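You operate a simulated robot arm through the tools that you are given. There is no shell and no other tool.

The job below is to be done with a simulated robot arm. You get a single attempt, and the scene is never put back.

TASK
The iron was left on: shut it down and unplug it.
Fine: dial off, steam to DRY, socket off before the plug comes out, plug under the socket.

It is judged by the outcome, as a careful person would: the job done as asked, and still so three seconds after it is handed in. It fails if anything else is knocked over, pushed out of place, dropped, spilled or broken.

THE ROBOT
A 6-joint arm with a two-finger parallel gripper, fixed in place. Base frame: the origin is at the foot of the arm, x ahead of it, y to its left, z up; the work surface is at about z = 0.88. Units: m, rad, N and s.
With the tool pointing down near the work surface it reaches from about 0.36 to 0.76 m from the base axis. Its first joint turns from -1.152 to 1.152 rad. Payload 2.45 kg.
The TCP is the grasp point between the finger pads, 0.024 m short of the fingertips. In the tool frame z runs along the fingers and y along their closing line. Largest opening 0.068 m; finger width 0.017, thickness 0.01; the body of the gripper, 0.04 by 0.07 m, starts 0.041 m behind the TCP.
Orientation is that of the tool frame in the base frame, as a unit quaternion [x, y, z, w]. With the fingers straight down and closing along the base's y, the tool's x points along the base's -x, its y along +y and its z along -z.

THE INTERFACE
- The arm moves only by the tool jog_arm. Its argument "moves" is a list of rows, each an object (a shift or turn left out is 0, a gripper value left out holds the last) with "travel": the shift along the base's x, y, z in m, a list of three; "turn": the turn, a rotation vector about the base's x, y, z in rad, a list of three. In form: [{"travel": [x, y, z], "turn": [rx, ry, rz]}, ...]. A call has 1 to 20 rows; each row shifts and turns the commanded pose from where the row before left it. "hand" is the gripper command, from -1 (shut) to 1 (fully open), values between in proportion, set as the call begins (left out, the last holds). A row lasts 0.2 s, in which the tool goes at most 0.05 m and 0.15 rad; a call with a longer step from one row to the next is refused whole, and so is a gripper value outside its range. A pose out of reach is approached as far as the arm can. The call stops where the force on the tool passes 40 N (or 10 N more than at its start, if that is more) or the arm is blocked; 0.2 s more then pass. The fingers move at their own pace (about 0.108 m/s each) and stop on an object; they squeeze with about 44 N. The grip force told is the motor's: it shows also when the fingers shut on nothing. Time passes only in rows, and 0.2 s behind the last, so rows that do not move let the fingers close. It gives the time, the measured TCP pose, the force on the tool (base axes), the opening and the grip force at its end, in the units of the frame above (readings bear some noise), with the torque about the TCP (base axes, N m) and any sound that the robot's microphone picked up.
- Cameras (640 x 400 px; columns grow to the right, rows downward): "scene" is fixed at [0.1674, 0.4093, 1.4796]; the picture's right is [-0.82, -0.58, 0.00], its down [-0.28, 0.39, -0.88] and it looks along [0.51, -0.72, -0.48] (base axes); focal length 301 px, centre (320, 200). "wrist" rides on the gripper at [0.084, 0.011, -0.075] in the tool frame; the picture's right is [-0.13, 0.99, 0.00], its down [-0.60, -0.08, -0.79] and it looks along [-0.79, -0.10, 0.61] (tool axes); focal length 251 px, centre (320, 200). There is no depth. A picture from a camera that has moved, and an enlarged one, comes with that camera's place and axes in the base frame and with its lens. The place of the scene camera against the robot may be out by one fixed shift of up to 0.012 m in any direction.
- snapshot(camera): a new picture of that camera. No time passes.
- inspect(camera, box): a new picture of the part [left, top, right, bottom] of that camera's present view, enlarged. No time passes.
- sign_off(): hands the job in; it is judged then, once.

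Places have to be worked out from the pictures, the camera data and where the tool is seen. Open the gripper and draw the arm clear of the work before you hand the job in, unless the task says otherwise.

The tools are called after "Emit:" as name(argument=value, ...) on one line, values as JSON. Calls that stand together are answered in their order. jog_arm: Moves the arm, as the interface text tells. Its arguments: {"type":"object","properties":{"moves":{"type":"array","items":{"type":"object","properties":{"travel":{"type":"array","items":{"type":"number"}},"turn":{"type":"array","items":{"type":"number"}}}}},"hand":{"type":"number"}},"required":["moves"]} The other tools are called the same way: snapshot (camera) takes a picture; inspect (camera, box) takes an enlarged picture of a part of a camera's view; sign_off () hands the job in.

At the start:

```text
time: 0.0
ee_pos: [0.3949, -0.1742, 1.3451]
orientation: [0.0, 1.0, 0.0, 0.0]
ft_force: [0.5, -0.1, -0.2]
wrist_torque: [0.03, 0.0, 0.01]
finger_gap: 0.068
grasp_force: 0.1
```

scene: 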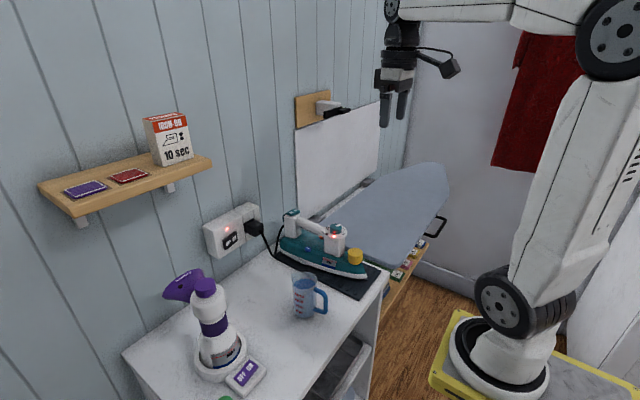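
wrist: 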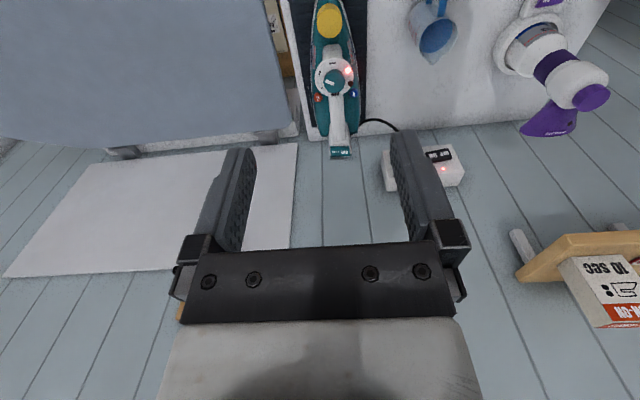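

I'll start by looking closely at the iron, the socket and the surroundings in both cameras before moving anything.

Emit:
inspect(camera="scene", box=[190, 190, 400, 321])

Emit:
inspect(camera="scene", box=[265, 200, 385, 275])

Emit:
inspect(camera="scene", box=[195, 195, 291, 255])

Emit:
inspect(camera="wrist", box=[280, 0, 440, 100])

Emit:
inspect(camera="wrist", box=[340, 100, 500, 200])

```text
3.05 times, centred on (295, 256) of scene
camera zoom: at [0.1674, 0.4093, 1.4796], right [-0.82, -0.58, 0.0], down [-0.28, 0.39, -0.88], along [0.51, -0.72, -0.48], focal length 917 px, centre (396, 31)
```

zoom: 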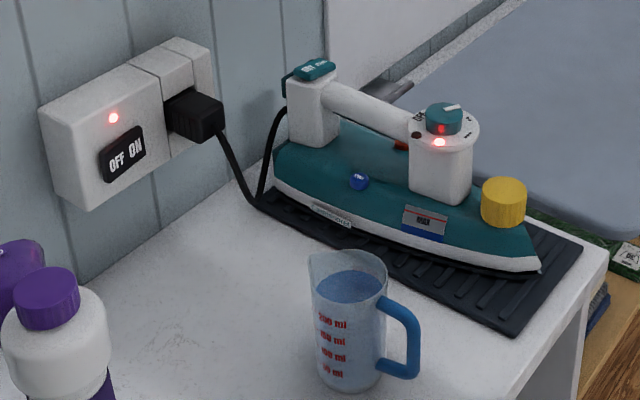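

```text
5.33 times, centred on (325, 238) of scene
camera zoom: at [0.1674, 0.4093, 1.4796], right [-0.82, -0.58, 0.0], down [-0.28, 0.39, -0.88], along [0.51, -0.72, -0.48], focal length 1604 px, centre (293, 0)
```

zoom: 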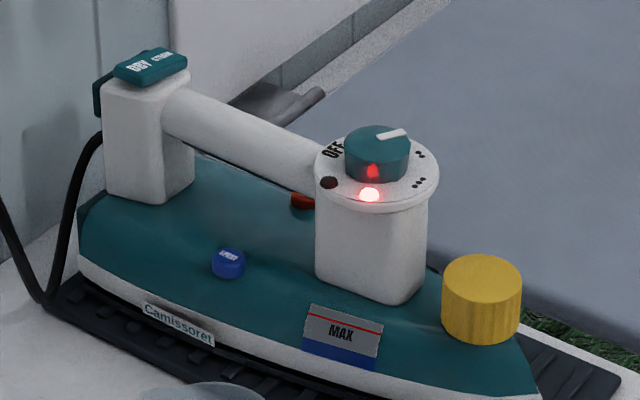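

```text
6.67 times, centred on (243, 225) of scene
camera zoom: at [0.1674, 0.4093, 1.4796], right [-0.82, -0.58, 0.0], down [-0.28, 0.39, -0.88], along [0.51, -0.72, -0.48], focal length 2005 px, centre (833, 33)
```

zoom: 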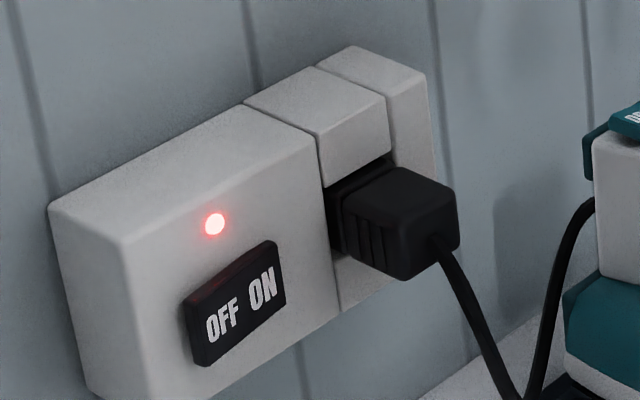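

```text
4.00 times, centred on (360, 50) of wrist
camera zoom: at [0.3114, -0.162, 1.4192], right [0.13, 0.99, 0.0], down [0.6, -0.08, 0.79], along [0.79, -0.1, -0.61], focal length 1006 px, centre (160, 800)
```

zoom: 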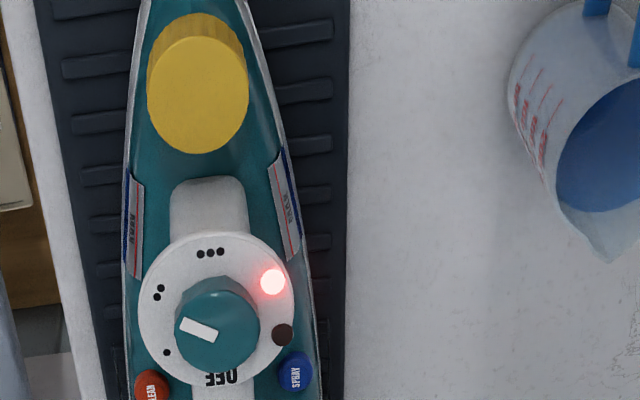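

```text
4.00 times, centred on (420, 150) of wrist
camera zoom: at [0.3114, -0.162, 1.4192], right [0.13, 0.99, 0.0], down [0.6, -0.08, 0.79], along [0.79, -0.1, -0.61], focal length 1006 px, centre (-80, 400)
```

zoom: 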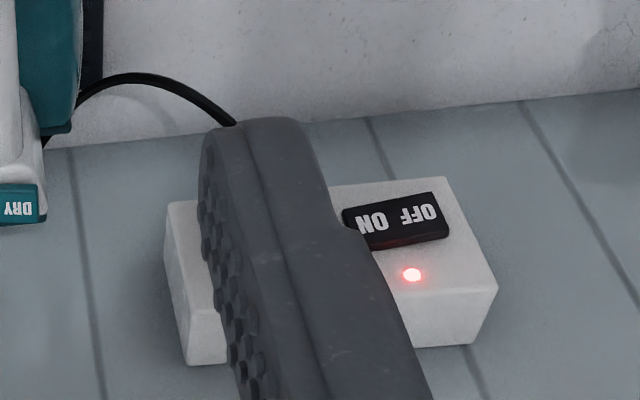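

The iron lies with its nose toward the robot, the dial on the front handle post at roughly (0.52, -0.165, 1.03), and the socket on the wall behind it. I'll enlarge the remaining parts (box, slider, second socket, spray bottle) to know what must be left alone.

Emit:
inspect(camera="scene", box=[270, 205, 318, 235])

Emit:
inspect(camera="scene", box=[130, 100, 226, 160])

Emit:
inspect(camera="scene", box=[280, 80, 376, 140])

Emit:
inspect(camera="scene", box=[120, 260, 344, 400])

Emit:
inspect(camera="wrist", box=[300, 90, 396, 170])

Emit:
inspect(camera="scene", box=[310, 215, 374, 255])

```text
13.33 times, centred on (294, 220) of scene
camera zoom: at [0.1674, 0.4093, 1.4796], right [-0.82, -0.58, 0.0], down [-0.28, 0.39, -0.88], along [0.51, -0.72, -0.48], focal length 4010 px, centre (667, -67)
```

zoom: 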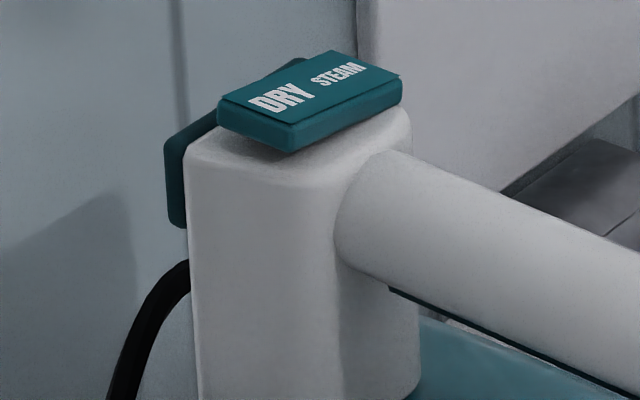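

```text
6.67 times, centred on (178, 130) of scene
camera zoom: at [0.1674, 0.4093, 1.4796], right [-0.82, -0.58, 0.0], down [-0.28, 0.39, -0.88], along [0.51, -0.72, -0.48], focal length 2005 px, centre (1267, 667)
```

zoom: 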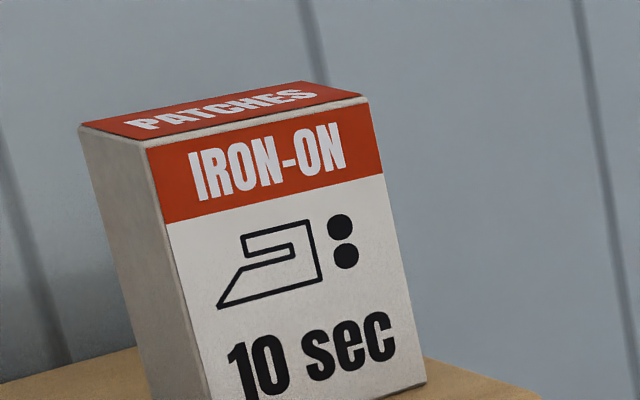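

```text
6.67 times, centred on (328, 110) of scene
camera zoom: at [0.1674, 0.4093, 1.4796], right [-0.82, -0.58, 0.0], down [-0.28, 0.39, -0.88], along [0.51, -0.72, -0.48], focal length 2005 px, centre (267, 800)
```

zoom: 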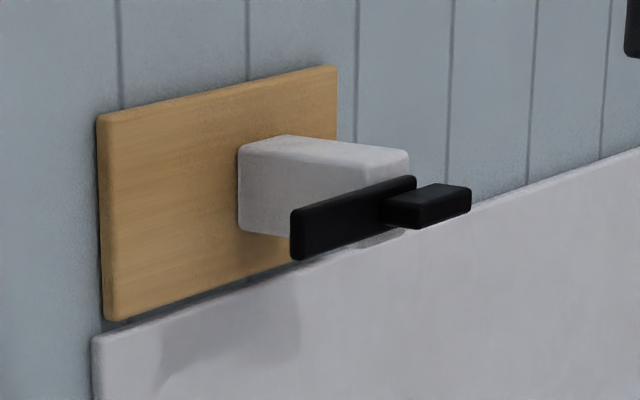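

```text
2.86 times, centred on (232, 330) of scene
camera zoom: at [0.1674, 0.4093, 1.4796], right [-0.82, -0.58, 0.0], down [-0.28, 0.39, -0.88], along [0.51, -0.72, -0.48], focal length 859 px, centre (571, -171)
```

zoom: 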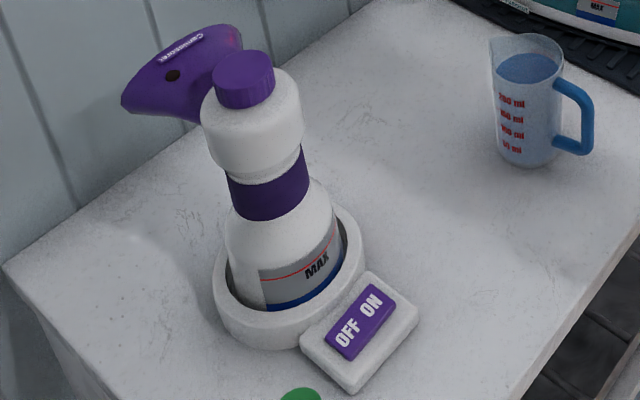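

```text
5.00 times, centred on (348, 130) of wrist
camera zoom: at [0.3114, -0.162, 1.4192], right [0.13, 0.99, 0.0], down [0.6, -0.08, 0.79], along [0.79, -0.1, -0.61], focal length 1257 px, centre (180, 550)
```

zoom: 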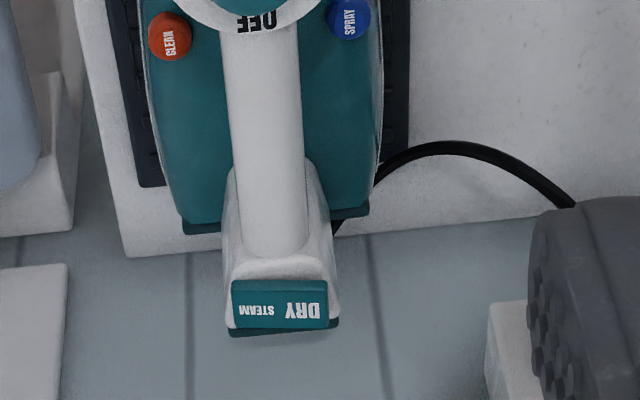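

```text
10.00 times, centred on (342, 235) of scene
camera zoom: at [0.1674, 0.4093, 1.4796], right [-0.82, -0.58, 0.0], down [-0.28, 0.39, -0.88], along [0.51, -0.72, -0.48], focal length 3008 px, centre (100, -150)
```

zoom: 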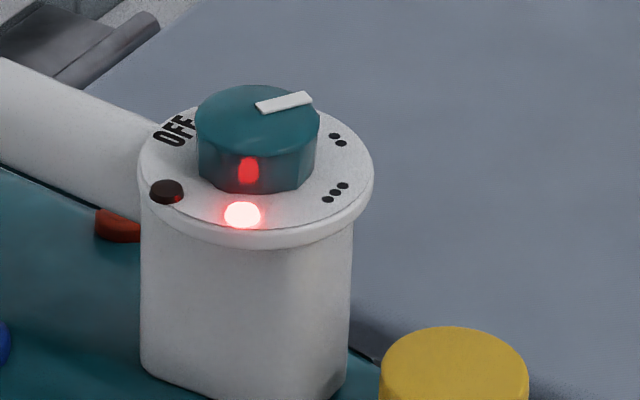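

From the two views, scene-camera heights come out about 1–2 cm higher than wrist ones (its known offset). Estimates: dial top (0.52, -0.165, 1.03) pointing at "••", with OFF toward +x; socket face near x = 0.706; plug near (0.68, -0.035, 1.03). I'm moving above the dial for a closer look.

Emit:
jog_arm(moves=[{"travel": [0.02, 0.002, -0.03]}, {"travel": [0.025, 0.002, -0.035]}, {"travel": [0.025, 0.002, -0.035]}, {"travel": [0.025, 0.002, -0.03]}, {"travel": [0.01, 0.001, -0.015]}], hand=1)

Emit:
snapshot(camera="wrist")

Emit:
snapshot(camera="scene")

```text
time: 1.2
ee_pos: [0.5027, -0.1635, 1.1969]
orientation: [0.0, 1.0, 0.0, -0.001]
ft_force: [-0.6, 0.3, 0.2]
wrist_torque: [0.01, 0.0, 0.0]
finger_gap: 0.0682
grasp_force: 0.0
```

```text
taken
camera wrist: at [0.4175, -0.1522, 1.2731], right [0.13, 0.99, 0.0], down [0.6, -0.08, 0.79], along [0.79, -0.1, -0.61], focal length 251 px, centre (320, 200)
```

wrist: 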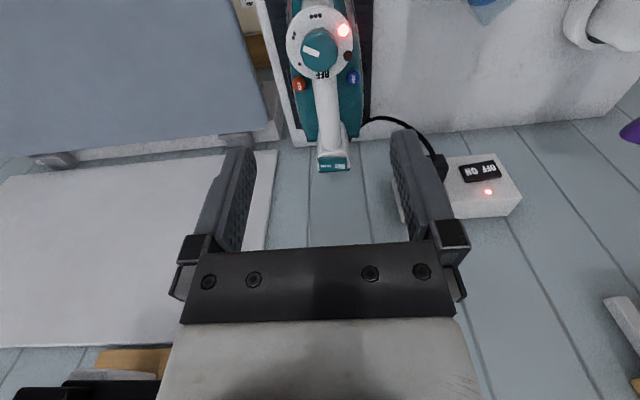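

```text
taken
```

scene: 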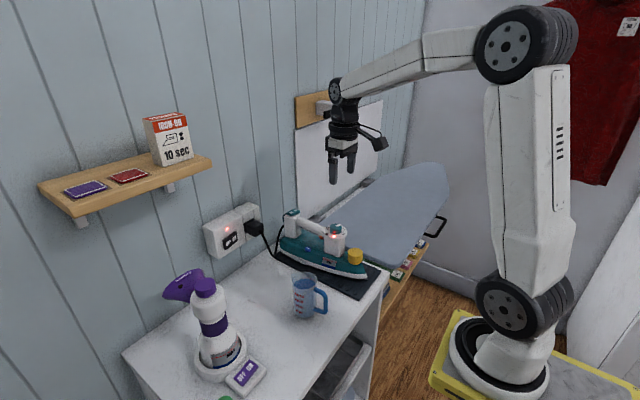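

The dial is in view ahead of the fingertips. I'll zoom in on the dial, the rocker and the socket from here to refine the positions.

Emit:
inspect(camera="wrist", box=[270, 0, 382, 70])

Emit:
inspect(camera="wrist", box=[286, 115, 382, 175])

Emit:
inspect(camera="wrist", box=[370, 105, 530, 225])

Emit:
inspect(camera="scene", box=[310, 120, 406, 240])

```text
5.71 times, centred on (326, 35) of wrist
camera zoom: at [0.4175, -0.1522, 1.2731], right [0.13, 0.99, 0.0], down [0.6, -0.08, 0.79], along [0.79, -0.1, -0.61], focal length 1437 px, centre (286, 1143)
```

zoom: 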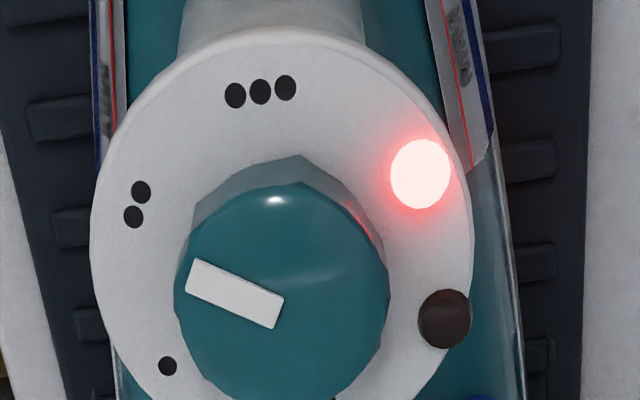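

```text
6.67 times, centred on (334, 145) of wrist
camera zoom: at [0.4175, -0.1522, 1.2731], right [0.13, 0.99, 0.0], down [0.6, -0.08, 0.79], along [0.79, -0.1, -0.61], focal length 1676 px, centre (227, 567)
```

zoom: 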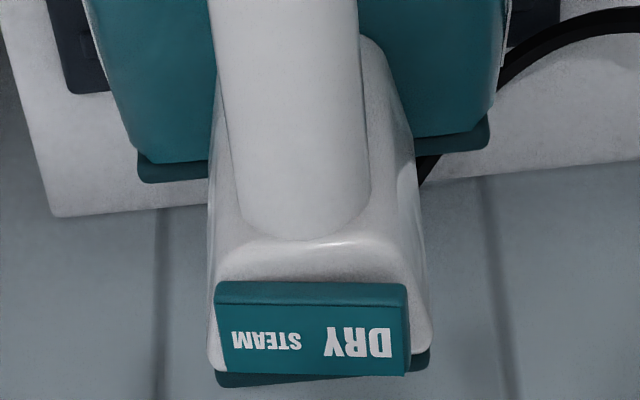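

```text
3.33 times, centred on (450, 165) of wrist
camera zoom: at [0.4175, -0.1522, 1.2731], right [0.13, 0.99, 0.0], down [0.6, -0.08, 0.79], along [0.79, -0.1, -0.61], focal length 838 px, centre (-113, 317)
```

zoom: 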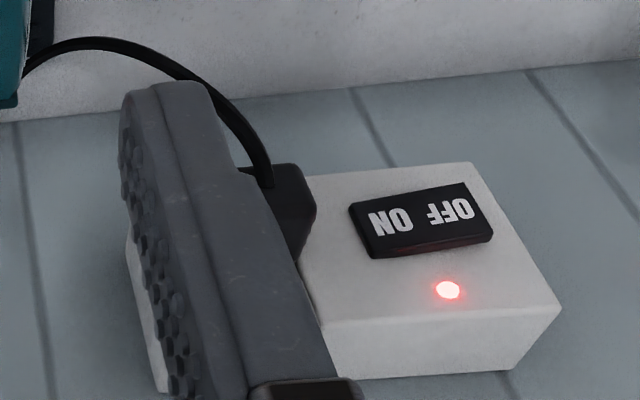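

```text
3.33 times, centred on (358, 180) of scene
camera zoom: at [0.1674, 0.4093, 1.4796], right [-0.82, -0.58, 0.0], down [-0.28, 0.39, -0.88], along [0.51, -0.72, -0.48], focal length 1003 px, centre (193, 267)
```

zoom: 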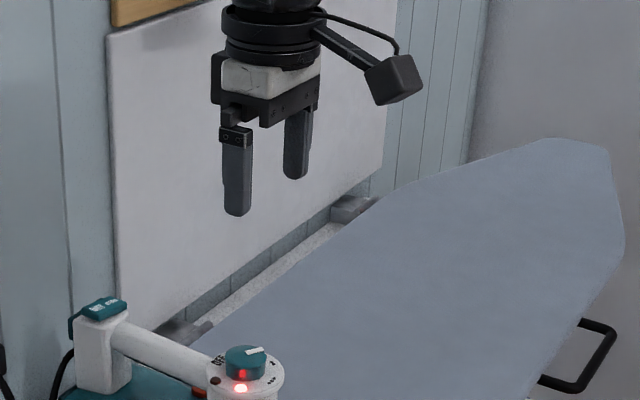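

Scene camera bias is confirmed by the fingertips (~7 mm low, a few mm sideways). Fused estimate for the knob: top centre (0.514, -0.165, 1.030), diameter 34 mm, pointer about -118° from +x, OFF at about 0°. I'll centre over the knob, turn the gripper -60° so it can swing +120°, and lower to stay above the knob.

Emit:
jog_arm(moves=[{"travel": [0.0113, -0.0015, -0.02], "turn": [0, 0, -0.1496]}, {"travel": [0, 0, -0.02], "turn": [0, 0, -0.1496]}, {"travel": [0, 0, -0.02], "turn": [0, 0, -0.1496]}, {"travel": [0, 0, -0.015], "turn": [0, 0, -0.1496]}, {"travel": [0, 0, -0.015], "turn": [0, 0, -0.1496]}, {"travel": [0, 0, -0.01], "turn": [0, 0, -0.1496]}, {"travel": [0, 0, -0.01], "turn": [0, 0, -0.1496]}], hand=1)

Emit:
snapshot(camera="wrist")

Emit:
inspect(camera="scene", box=[270, 170, 398, 250])

```text
time: 2.8
ee_pos: [0.512, -0.167, 1.0885]
orientation: [0.502, 0.865, 0.0, 0.0]
ft_force: [0.7, -0.3, 0.5]
wrist_torque: [0.0, 0.05, 0.03]
finger_gap: 0.0683
grasp_force: 0.1
```

```text
taken
camera wrist: at [0.4797, -0.0874, 1.1638], right [0.92, 0.38, 0.0], down [0.23, -0.56, 0.79], along [0.3, -0.73, -0.61], focal length 251 px, centre (320, 200)
```

wrist: 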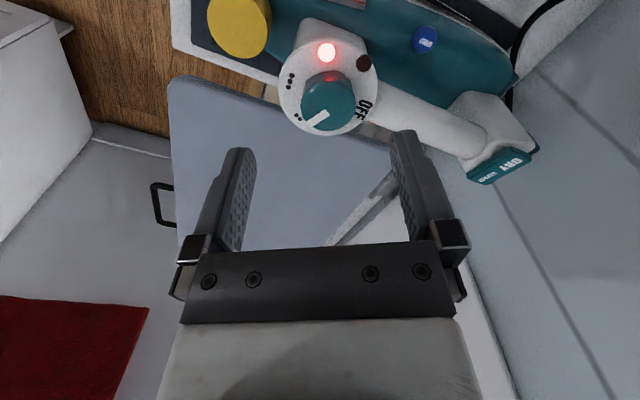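

```text
5.00 times, centred on (334, 210) of scene
camera zoom: at [0.1674, 0.4093, 1.4796], right [-0.82, -0.58, 0.0], down [-0.28, 0.39, -0.88], along [0.51, -0.72, -0.48], focal length 1504 px, centre (250, 150)
```

zoom: 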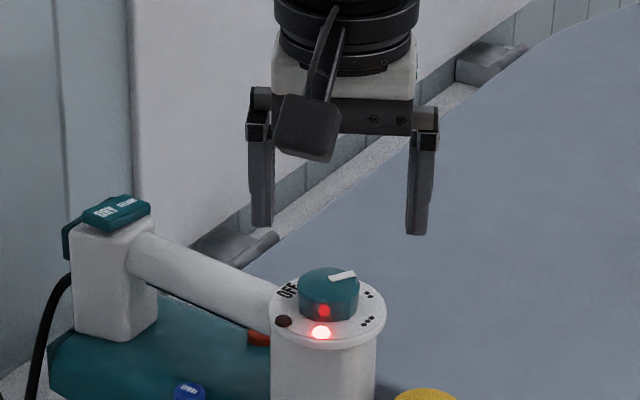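

I'll zoom this rotated view to triangulate the knob against the earlier one.

Emit:
inspect(camera="wrist", box=[264, 30, 392, 150])

Emit:
inspect(camera="wrist", box=[440, 90, 568, 190])

```text
3.33 times, centred on (328, 90) of wrist
camera zoom: at [0.4797, -0.0874, 1.1638], right [0.92, 0.38, 0.0], down [0.23, -0.56, 0.79], along [0.3, -0.73, -0.61], focal length 838 px, centre (293, 567)
```

zoom: 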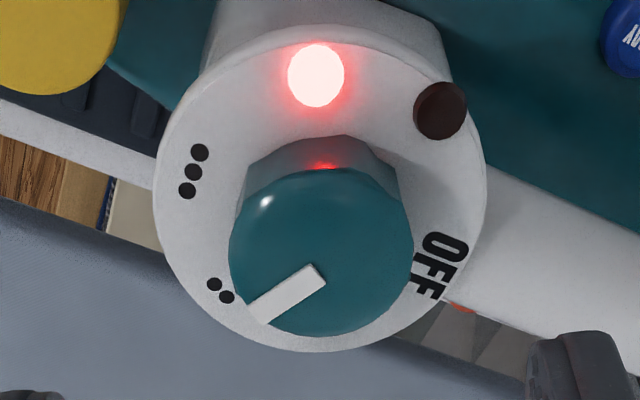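

```text
4.00 times, centred on (504, 140) of wrist
camera zoom: at [0.4797, -0.0874, 1.1638], right [0.92, 0.38, 0.0], down [0.23, -0.56, 0.79], along [0.3, -0.73, -0.61], focal length 1006 px, centre (-416, 440)
```

zoom: 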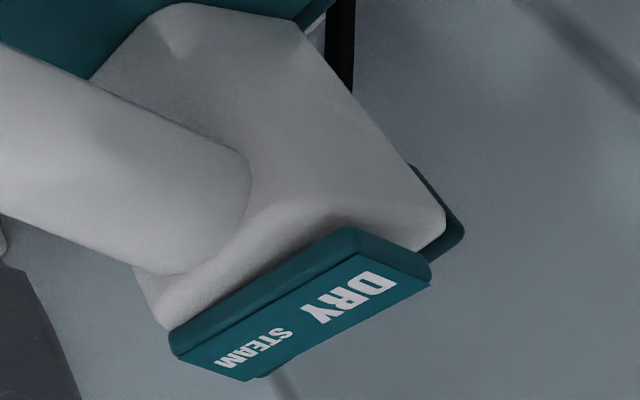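

Triangulation gives knob top centre (0.517, -0.1655, 1.024), about 12 mm tall. I'll shift 5 mm in +x and lower until the tips hover just above the knob top, then check the alignment.

Emit:
jog_arm(moves=[{"travel": [0.0025, 0, -0.012]}, {"travel": [0.0025, 0, -0.012]}, {"travel": [0, 0, -0.01]}, {"travel": [0, 0, 0]}], hand=1)

Emit:
snapshot(camera="wrist")

Emit:
inspect(camera="scene", box=[294, 190, 390, 250])

```text
time: 3.8
ee_pos: [0.517, -0.1667, 1.0553]
orientation: [0.501, 0.866, 0.001, 0.0]
ft_force: [0.3, 0.9, 0.1]
wrist_torque: [-0.01, 0.03, 0.0]
finger_gap: 0.0681
grasp_force: 0.1
```

```text
taken
camera wrist: at [0.4846, -0.0877, 1.1301], right [0.92, 0.38, 0.0], down [0.23, -0.56, 0.79], along [0.3, -0.73, -0.61], focal length 251 px, centre (320, 200)
```

wrist: 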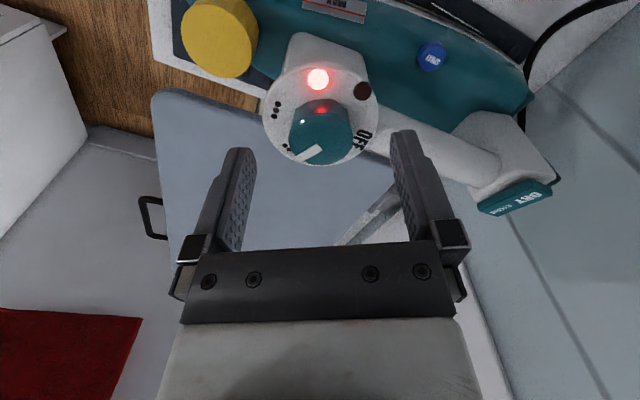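

```text
6.67 times, centred on (342, 220) of scene
camera zoom: at [0.1674, 0.4093, 1.4796], right [-0.82, -0.58, 0.0], down [-0.28, 0.39, -0.88], along [0.51, -0.72, -0.48], focal length 2005 px, centre (173, 67)
```

zoom: 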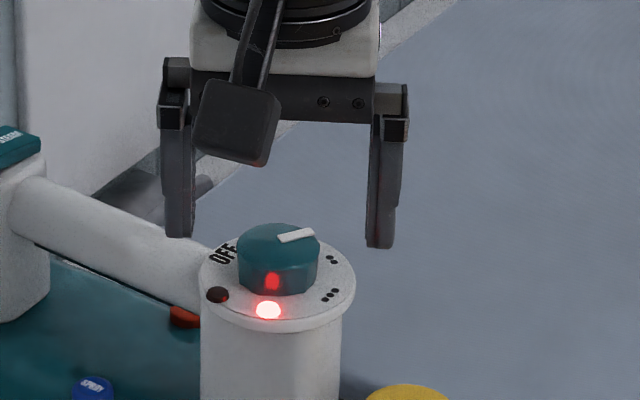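

Emit:
inspect(camera="wrist", box=[224, 60, 416, 180])

```text
3.33 times, centred on (320, 120) of wrist
camera zoom: at [0.4846, -0.0877, 1.1301], right [0.92, 0.38, 0.0], down [0.23, -0.56, 0.79], along [0.3, -0.73, -0.61], focal length 838 px, centre (320, 467)
```

zoom: 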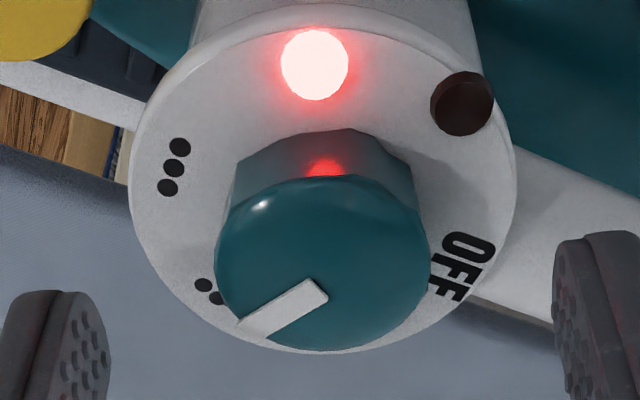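

The knob's centre projects exactly where the point between the fingertips should be, so alignment is good. I'll descend 15 mm (tips a few mm above the plate).

Emit:
jog_arm(moves=[{"travel": [0, 0, -0.006]}, {"travel": [0, 0, -0.005]}, {"travel": [0, 0, -0.004]}, {"travel": [0, 0, 0]}], hand=1)

Emit:
inspect(camera="scene", box=[294, 190, 390, 250])

Emit:
snapshot(camera="wrist")

```text
time: 4.8
ee_pos: [0.517, -0.1658, 1.0404]
orientation: [0.5, 0.866, 0.001, 0.0]
ft_force: [-0.2, 0.3, -0.4]
wrist_torque: [0.0, 0.01, 0.06]
finger_gap: 0.0681
grasp_force: 0.1
```

```text
6.67 times, centred on (342, 220) of scene
camera zoom: at [0.1674, 0.4093, 1.4796], right [-0.82, -0.58, 0.0], down [-0.28, 0.39, -0.88], along [0.51, -0.72, -0.48], focal length 2005 px, centre (173, 67)
```

zoom: 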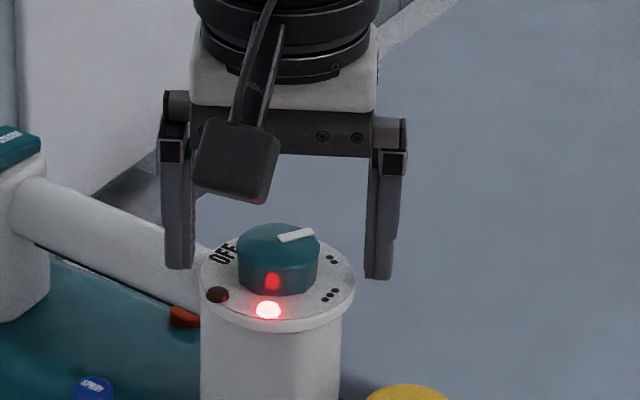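

```text
taken
camera wrist: at [0.4841, -0.087, 1.1157], right [0.92, 0.38, 0.0], down [0.23, -0.56, 0.79], along [0.3, -0.73, -0.61], focal length 251 px, centre (320, 200)
```

wrist: 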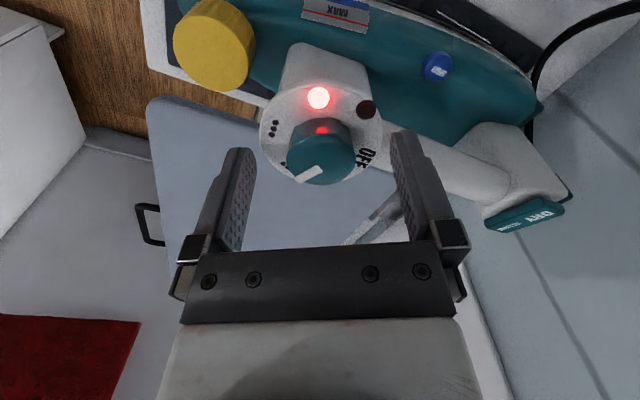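

Tips are level with the lower half of the knob and the knob is centred. I'll close to just above the knob's width first, then grip.

Emit:
jog_arm(moves=[{"travel": [0, 0, 0]}, {"travel": [0, 0, 0]}], hand=0.09)

Emit:
inspect(camera="wrist", box=[224, 70, 416, 190])

Emit:
inspect(camera="scene", box=[294, 190, 390, 250])

```text
time: 5.4
ee_pos: [0.5174, -0.1655, 1.0411]
orientation: [0.5, 0.866, 0.0, 0.0]
ft_force: [-0.6, 0.4, -0.3]
wrist_torque: [0.02, 0.02, -0.01]
finger_gap: 0.0372
grasp_force: 0.1
```

```text
3.33 times, centred on (320, 130) of wrist
camera zoom: at [0.4841, -0.087, 1.1159], right [0.92, 0.38, 0.0], down [0.23, -0.56, 0.79], along [0.3, -0.73, -0.61], focal length 838 px, centre (320, 433)
```

zoom: 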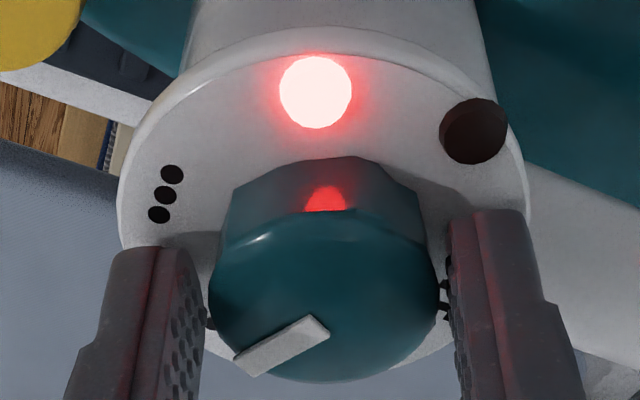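

```text
6.67 times, centred on (342, 220) of scene
camera zoom: at [0.1674, 0.4093, 1.4796], right [-0.82, -0.58, 0.0], down [-0.28, 0.39, -0.88], along [0.51, -0.72, -0.48], focal length 2005 px, centre (173, 67)
```

zoom: 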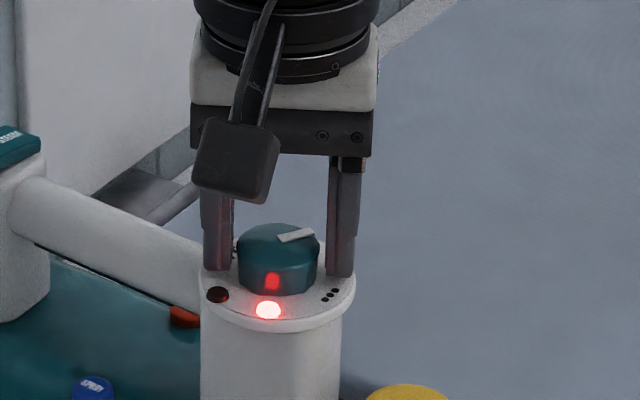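

The fingers sit evenly on either side of the knob with tips just clear of the plate. Gripping now.

Emit:
jog_arm(moves=[{"travel": [0, 0, 0]}, {"travel": [0, 0, 0]}], hand=-1)

Emit:
inspect(camera="wrist", box=[224, 70, 416, 190])

```text
time: 6.0
ee_pos: [0.5181, -0.1664, 1.0414]
orientation: [0.5, 0.866, -0.001, 0.0]
ft_force: [3.9, 2.0, 0.2]
wrist_torque: [0.07, -0.09, 0.03]
finger_gap: 0.0328
grasp_force: 43.8
```

```text
3.33 times, centred on (320, 130) of wrist
camera zoom: at [0.4844, -0.0868, 1.1159], right [0.92, 0.38, 0.0], down [0.23, -0.56, 0.79], along [0.3, -0.73, -0.61], focal length 838 px, centre (320, 433)
```

zoom: 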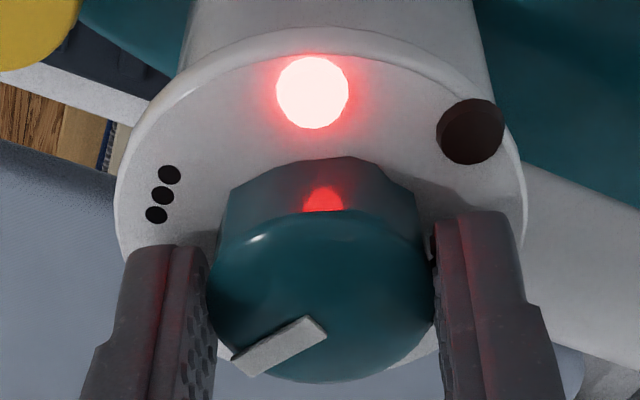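

Firm grip with almost no side load. I'll turn the dial counter-clockwise (+z) in stages, first about 1 rad.

Emit:
jog_arm(moves=[{"turn": [0, 0, 0.1]}, {"turn": [0, 0, 0.1]}, {"turn": [0, 0, 0.1]}, {"turn": [0, 0, 0.1]}, {"turn": [0, 0, 0.1]}, {"turn": [0, 0, 0.1]}, {"turn": [0, 0, 0.1]}, {"turn": [0, 0, 0.1]}, {"turn": [0, 0, 0.1]}, {"turn": [0, 0, 0.1]}])

Emit:
snapshot(camera="wrist")

Emit:
inspect(camera="scene", box=[260, 190, 388, 270])

```text
time: 8.2
ee_pos: [0.5179, -0.1675, 1.0404]
orientation: [0.023, 1.0, 0.0, 0.001]
ft_force: [-1.6, 4.1, 16.0]
wrist_torque: [0.18, -0.4, -0.02]
finger_gap: 0.0328
grasp_force: 43.9
```

```text
taken
camera wrist: at [0.4329, -0.1511, 1.1157], right [0.17, 0.98, 0.0], down [0.6, -0.11, 0.79], along [0.78, -0.14, -0.61], focal length 251 px, centre (320, 200)
```

wrist: 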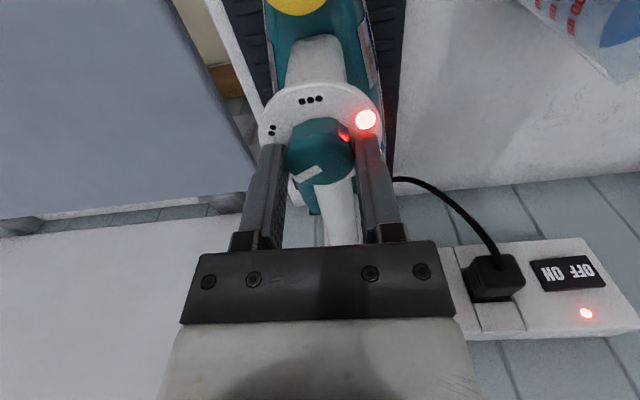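

```text
5.00 times, centred on (324, 230) of scene
camera zoom: at [0.167, 0.4095, 1.4796], right [-0.82, -0.58, 0.0], down [-0.28, 0.39, -0.88], along [0.51, -0.72, -0.48], focal length 1504 px, centre (300, 50)
```

zoom: 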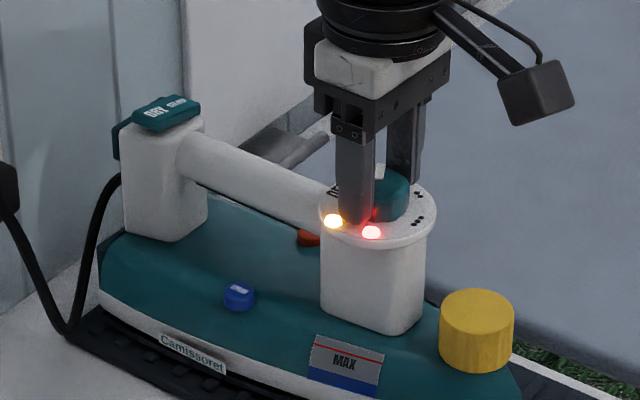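

The knob follows the gripper (pointer now near "•"→OFF side), but there's a 16 N upward push, so a fingertip is probably riding on the raised lamp. I'll relieve it by raising 1 mm before turning further.

Emit:
jog_arm(moves=[{"travel": [0, 0, 0.001]}, {"travel": [0, 0, 0]}])

Emit:
inspect(camera="wrist", box=[240, 80, 400, 180])

Emit:
inspect(camera="scene", box=[314, 215, 362, 245])

```text
time: 8.8
ee_pos: [0.5177, -0.1669, 1.0408]
orientation: [0.023, 1.0, 0.0, 0.0]
ft_force: [5.8, -0.6, 3.8]
wrist_torque: [-0.17, -0.38, 0.0]
finger_gap: 0.0325
grasp_force: 43.8
```

```text
4.00 times, centred on (320, 130) of wrist
camera zoom: at [0.433, -0.151, 1.1157], right [0.18, 0.98, 0.0], down [0.6, -0.11, 0.79], along [0.78, -0.14, -0.61], focal length 1006 px, centre (320, 480)
```

zoom: 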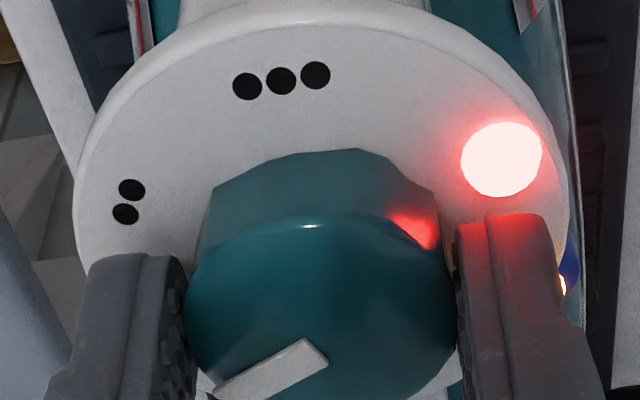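

```text
13.33 times, centred on (338, 230) of scene
camera zoom: at [0.1675, 0.4093, 1.4796], right [-0.82, -0.58, 0.0], down [-0.28, 0.39, -0.88], along [0.51, -0.72, -0.48], focal length 4010 px, centre (80, -200)
```

zoom: 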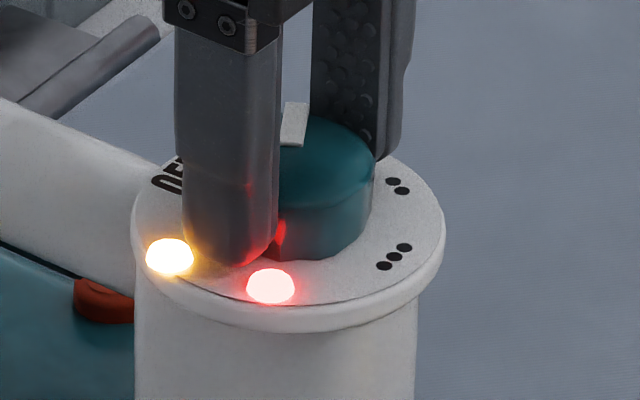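

The tips are level with where they should be and the side loads are small (the 16 N was just drift against a clamped knob, now gone). The pointer is near "•" after 57°, so I'll continue another ~0.95 rad toward OFF.

Emit:
jog_arm(moves=[{"turn": [0, 0, 0.1]}, {"turn": [0, 0, 0.1]}, {"turn": [0, 0, 0.1]}, {"turn": [0, 0, 0.1]}, {"turn": [0, 0, 0.1]}])

Emit:
inspect(camera="scene", box=[298, 210, 378, 260])

Emit:
inspect(camera="wrist", box=[240, 80, 400, 180])

```text
time: 10.0
ee_pos: [0.5166, -0.1661, 1.0398]
orientation: [-0.226, 0.974, 0.0, -0.001]
ft_force: [0.1, -0.5, 2.3]
wrist_torque: [-0.09, 0.24, -0.01]
finger_gap: 0.0327
grasp_force: 43.6
```

```text
8.00 times, centred on (338, 235) of scene
camera zoom: at [0.1674, 0.4093, 1.4796], right [-0.82, -0.58, 0.0], down [-0.28, 0.39, -0.88], along [0.51, -0.72, -0.48], focal length 2406 px, centre (176, -80)
```

zoom: 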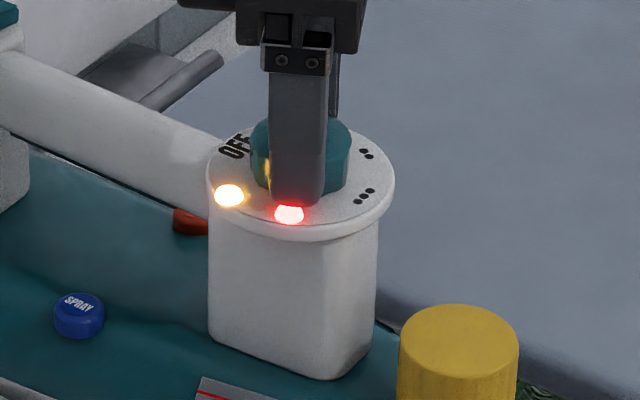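

```text
4.00 times, centred on (320, 130) of wrist
camera zoom: at [0.4359, -0.1926, 1.1159], right [-0.32, 0.95, 0.0], down [0.58, 0.19, 0.79], along [0.75, 0.25, -0.61], focal length 1006 px, centre (320, 480)
```

zoom: 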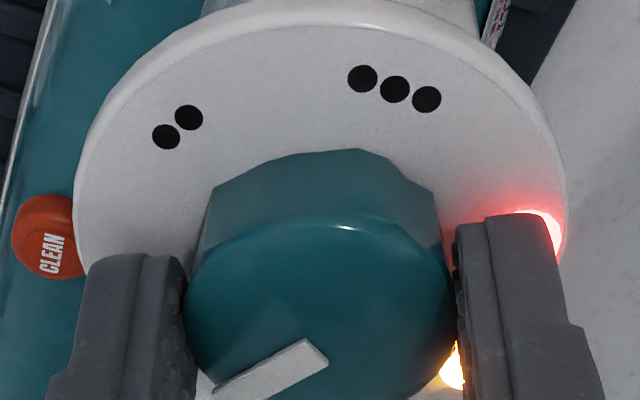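

Turning smoothly with forces of only a few newtons and no lamp contact. I'll continue another 0.45 rad, then compare the pointer with the OFF mark.

Emit:
jog_arm(moves=[{"turn": [0, 0, 0.1]}, {"turn": [0, 0, 0.1]}, {"turn": [0, 0, 0.1]}, {"turn": [0, 0, 0.1]}, {"turn": [0, 0, 0.05]}])

Emit:
inspect(camera="scene", box=[298, 205, 378, 255])

Emit:
snapshot(camera="wrist")

```text
time: 11.2
ee_pos: [0.5156, -0.1663, 1.0398]
orientation: [-0.438, 0.899, 0.001, 0.0]
ft_force: [-1.4, 0.7, 0.9]
wrist_torque: [-0.12, 0.23, 0.0]
finger_gap: 0.0327
grasp_force: 44.0
```

```text
8.00 times, centred on (338, 230) of scene
camera zoom: at [0.1675, 0.4093, 1.4796], right [-0.82, -0.58, 0.0], down [-0.28, 0.39, -0.88], along [0.51, -0.72, -0.48], focal length 2406 px, centre (176, -40)
```

zoom: 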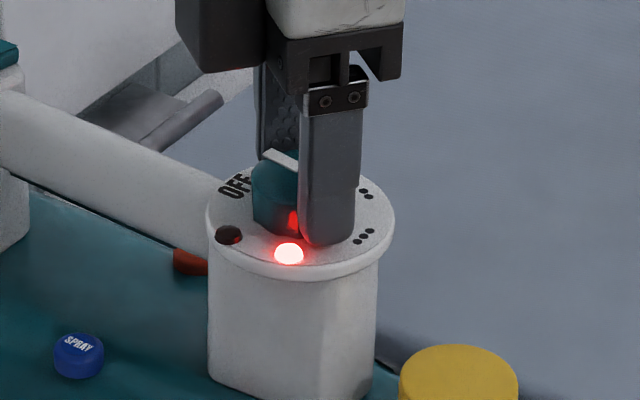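

```text
taken
camera wrist: at [0.4561, -0.225, 1.1159], right [-0.7, 0.71, 0.0], down [0.44, 0.43, 0.79], along [0.57, 0.56, -0.61], focal length 251 px, centre (320, 200)
```

wrist: 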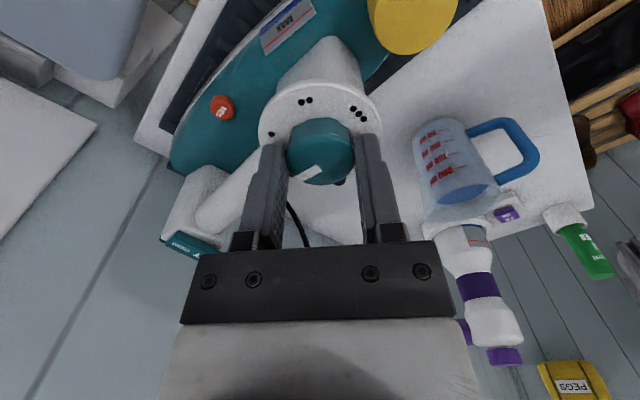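

The amber heating lamp has gone out; I measure the pointer at about -5° and the OFF mark at about 0°. I'll turn a further ~5° in small steps and watch the torque for an end stop.

Emit:
jog_arm(moves=[{"turn": [0, 0, 0.04]}, {"turn": [0, 0, 0.04]}])

Emit:
inspect(camera="scene", box=[314, 210, 362, 240])

```text
time: 11.8
ee_pos: [0.5164, -0.1661, 1.0397]
orientation: [-0.472, 0.881, 0.0, 0.0]
ft_force: [-1.9, 1.1, 0.7]
wrist_torque: [-0.08, 0.36, -0.01]
finger_gap: 0.0326
grasp_force: 43.8
```

```text
13.33 times, centred on (338, 225) of scene
camera zoom: at [0.1675, 0.4093, 1.4796], right [-0.82, -0.58, 0.0], down [-0.28, 0.39, -0.88], along [0.51, -0.72, -0.48], focal length 4010 px, centre (80, -133)
```

zoom: 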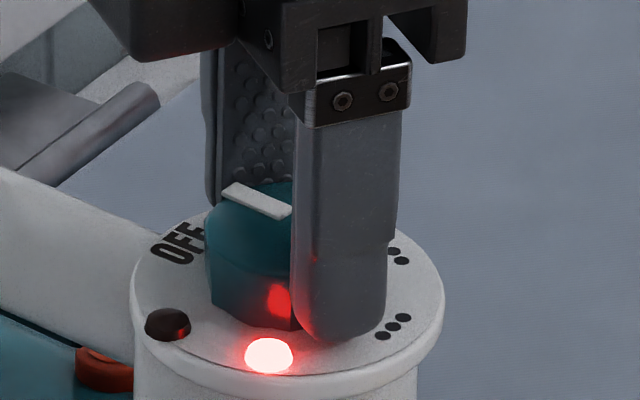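

Emit:
inspect(camera="wrist", box=[250, 80, 394, 200])

```text
3.33 times, centred on (322, 140) of wrist
camera zoom: at [0.4609, -0.2297, 1.1159], right [-0.75, 0.66, 0.0], down [0.4, 0.46, 0.79], along [0.52, 0.6, -0.61], focal length 838 px, centre (313, 400)
```

zoom: 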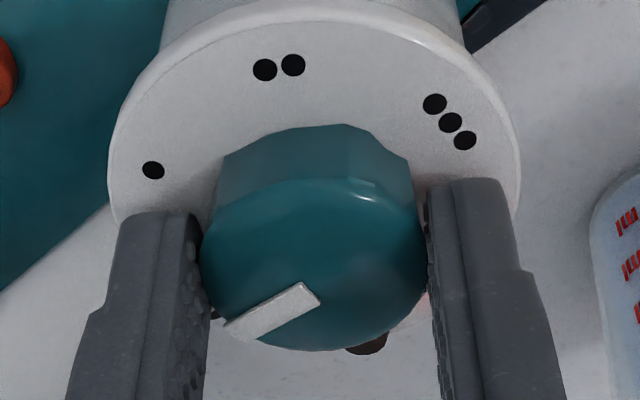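

Between views the pointer is within a few degrees of OFF; total turn so far is 116.4° versus ~120° between the "••" and OFF marks. I'll add the last 3.6° and check the torque.

Emit:
jog_arm(moves=[{"turn": [0, 0, 0.03]}, {"turn": [0, 0, 0.033]}])

Emit:
inspect(camera="scene", box=[314, 210, 362, 240])

```text
time: 12.4
ee_pos: [0.5176, -0.1661, 1.0406]
orientation: [-0.499, 0.866, 0.0, 0.001]
ft_force: [-2.2, 0.6, -0.2]
wrist_torque: [-0.18, 0.31, -0.05]
finger_gap: 0.0325
grasp_force: 44.2
```

```text
13.33 times, centred on (338, 225) of scene
camera zoom: at [0.1674, 0.4093, 1.4796], right [-0.82, -0.58, 0.0], down [-0.28, 0.39, -0.88], along [0.51, -0.72, -0.48], focal length 4010 px, centre (80, -133)
```

zoom: 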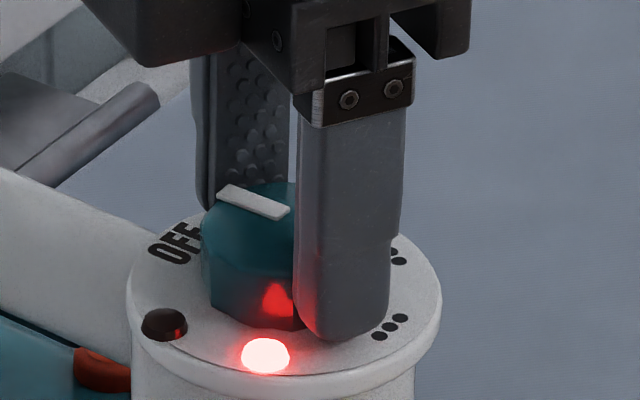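

The plate shifted by a hair on this last step, so the knob is likely at its stop – OFF. I'll release, rise, and look from above.

Emit:
jog_arm(moves=[{"travel": [0, 0, 0]}, {"travel": [0, 0, 0]}], hand=0.4)

Emit:
jog_arm(moves=[{"travel": [0, 0, 0.01]}, {"travel": [0, 0, 0.02]}, {"travel": [-0.01, 0, 0.03]}, {"travel": [-0.02, 0, 0.03], "turn": [0, 0, -0.12]}, {"travel": [-0.03, 0, 0.02], "turn": [0, 0, -0.15]}, {"travel": [-0.03, 0, 0.02], "turn": [0, 0, -0.15]}, {"travel": [-0.02, 0, 0], "turn": [0, 0, -0.15]}, {"turn": [0, 0, -0.15]}, {"turn": [0, 0, -0.15]}, {"turn": [0, 0, -0.15]}, {"turn": [0, 0, -0.0272]}])

Emit:
snapshot(camera="wrist")

Emit:
inspect(camera="scene", box=[314, 210, 362, 240])

```text
time: 13.0
ee_pos: [0.5177, -0.1667, 1.0415]
orientation: [-0.5, 0.866, -0.001, 0.0]
ft_force: [0.0, 0.0, 0.6]
wrist_torque: [0.02, 0.02, 0.02]
finger_gap: 0.0477
grasp_force: 0.1
```

```text
time: 15.4
ee_pos: [0.4071, -0.1671, 1.1705]
orientation: [0.002, 1.0, 0.0, 0.0]
ft_force: [-0.1, -0.1, 0.1]
wrist_torque: [-0.03, 0.01, -0.01]
finger_gap: 0.0477
grasp_force: 0.1
```

```text
taken
camera wrist: at [0.3226, -0.1544, 1.2464], right [0.13, 0.99, 0.0], down [0.6, -0.08, 0.79], along [0.79, -0.1, -0.61], focal length 251 px, centre (320, 200)
```

wrist: 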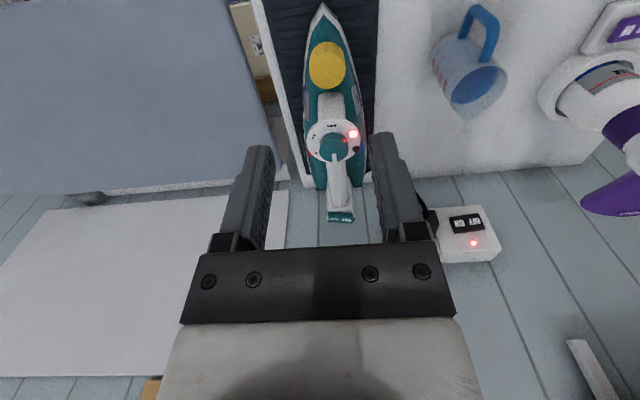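

```text
13.33 times, centred on (338, 225) of scene
camera zoom: at [0.1674, 0.4093, 1.4796], right [-0.82, -0.58, 0.0], down [-0.28, 0.39, -0.88], along [0.51, -0.72, -0.48], focal length 4010 px, centre (80, -133)
```

zoom: 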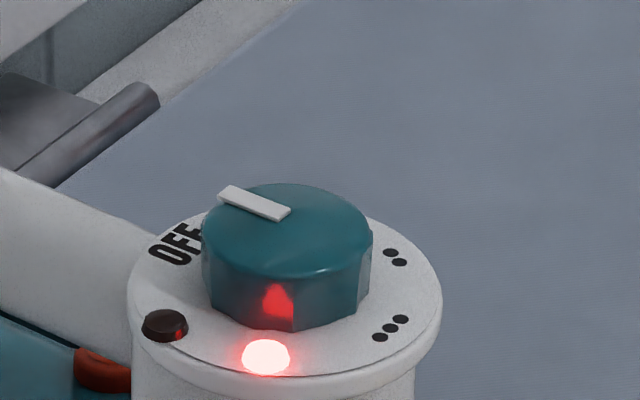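

Emit:
inspect(camera="wrist", box=[286, 105, 382, 165])

Emit:
inspect(camera="wrist", box=[290, 170, 386, 230])

Emit:
inspect(camera="wrist", box=[410, 180, 522, 280])

```text
6.67 times, centred on (334, 135) of wrist
camera zoom: at [0.3226, -0.1544, 1.2464], right [0.13, 0.99, 0.0], down [0.6, -0.08, 0.79], along [0.79, -0.1, -0.61], focal length 1676 px, centre (227, 633)
```

zoom: 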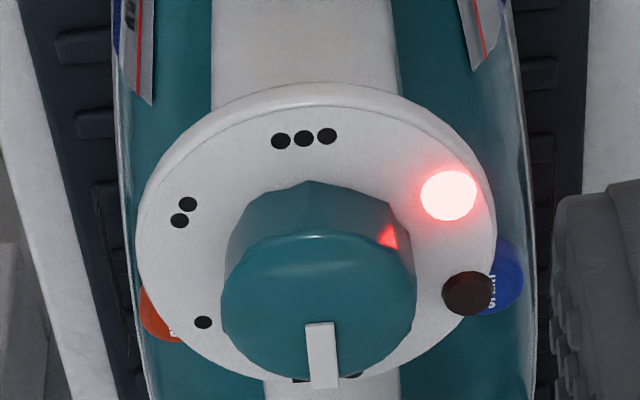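

```text
6.67 times, centred on (338, 200) of wrist
camera zoom: at [0.3226, -0.1544, 1.2464], right [0.13, 0.99, 0.0], down [0.6, -0.08, 0.79], along [0.79, -0.1, -0.61], focal length 1676 px, centre (200, 200)
```

zoom: 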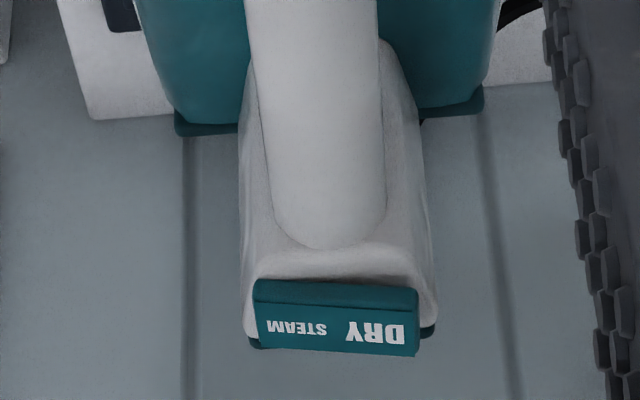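

```text
4.00 times, centred on (466, 230) of wrist
camera zoom: at [0.3226, -0.1544, 1.2464], right [0.13, 0.99, 0.0], down [0.6, -0.08, 0.79], along [0.79, -0.1, -0.61], focal length 1006 px, centre (-264, 80)
```

zoom: 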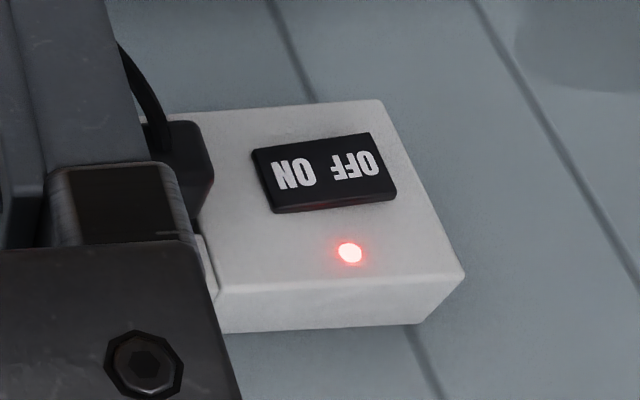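

The dial now points in line with the handle, at OFF, and the heating lamp is out. Next, the DRY/STEAM rocker on the rear post: the DRY (+y) end stands raised, DRY lettering at about (0.664, -0.156, 1.026). I'll close the fingers and move above the DRY end.

Emit:
jog_arm(moves=[{"travel": [0.03, 0.002, 0]}, {"travel": [0.045, 0.0025, 0]}, {"travel": [0.045, 0.0025, -0.005]}, {"travel": [0.045, 0.0025, -0.01]}, {"travel": [0.04, 0.0025, -0.02]}, {"travel": [0.035, 0.0025, -0.025]}, {"travel": [0.0174, 0, -0.025]}, {"travel": [0, 0, -0.01]}, {"travel": [0, 0, 0]}], hand=-1)

Emit:
snapshot(camera="wrist")

Emit:
inspect(camera="scene", box=[260, 170, 340, 240])

```text
time: 17.4
ee_pos: [0.667, -0.1528, 1.0774]
orientation: [-0.001, 1.0, 0.0, 0.001]
ft_force: [0.1, -0.6, 0.7]
wrist_torque: [0.01, 0.0, -0.02]
finger_gap: 0.0
grasp_force: 23.3
```

```text
taken
camera wrist: at [0.5815, -0.1401, 1.1524], right [0.13, 0.99, 0.0], down [0.6, -0.08, 0.79], along [0.79, -0.1, -0.61], focal length 251 px, centre (320, 200)
```

wrist: 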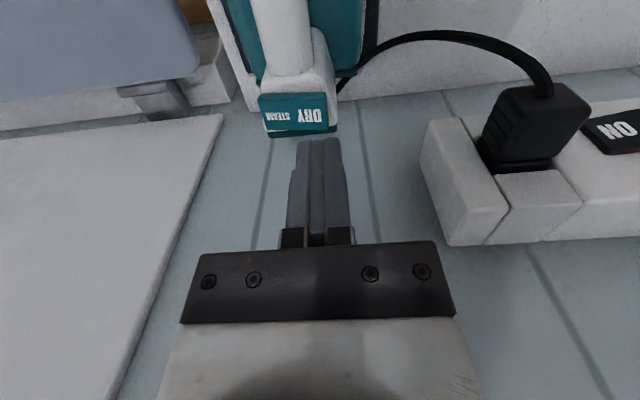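

```text
5.71 times, centred on (300, 205) of scene
camera zoom: at [0.1674, 0.4093, 1.4796], right [-0.82, -0.58, 0.0], down [-0.28, 0.39, -0.88], along [0.51, -0.72, -0.48], focal length 1719 px, centre (434, 171)
```

zoom: 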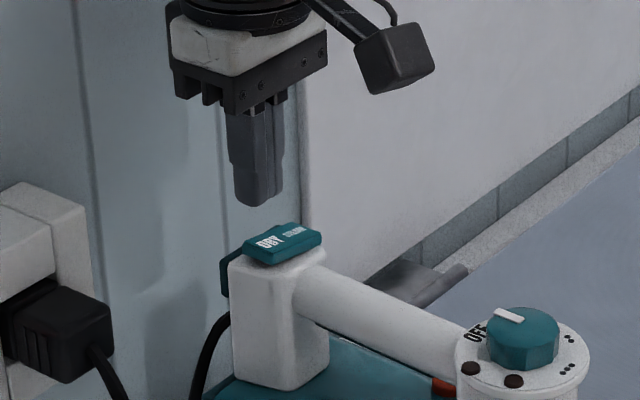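

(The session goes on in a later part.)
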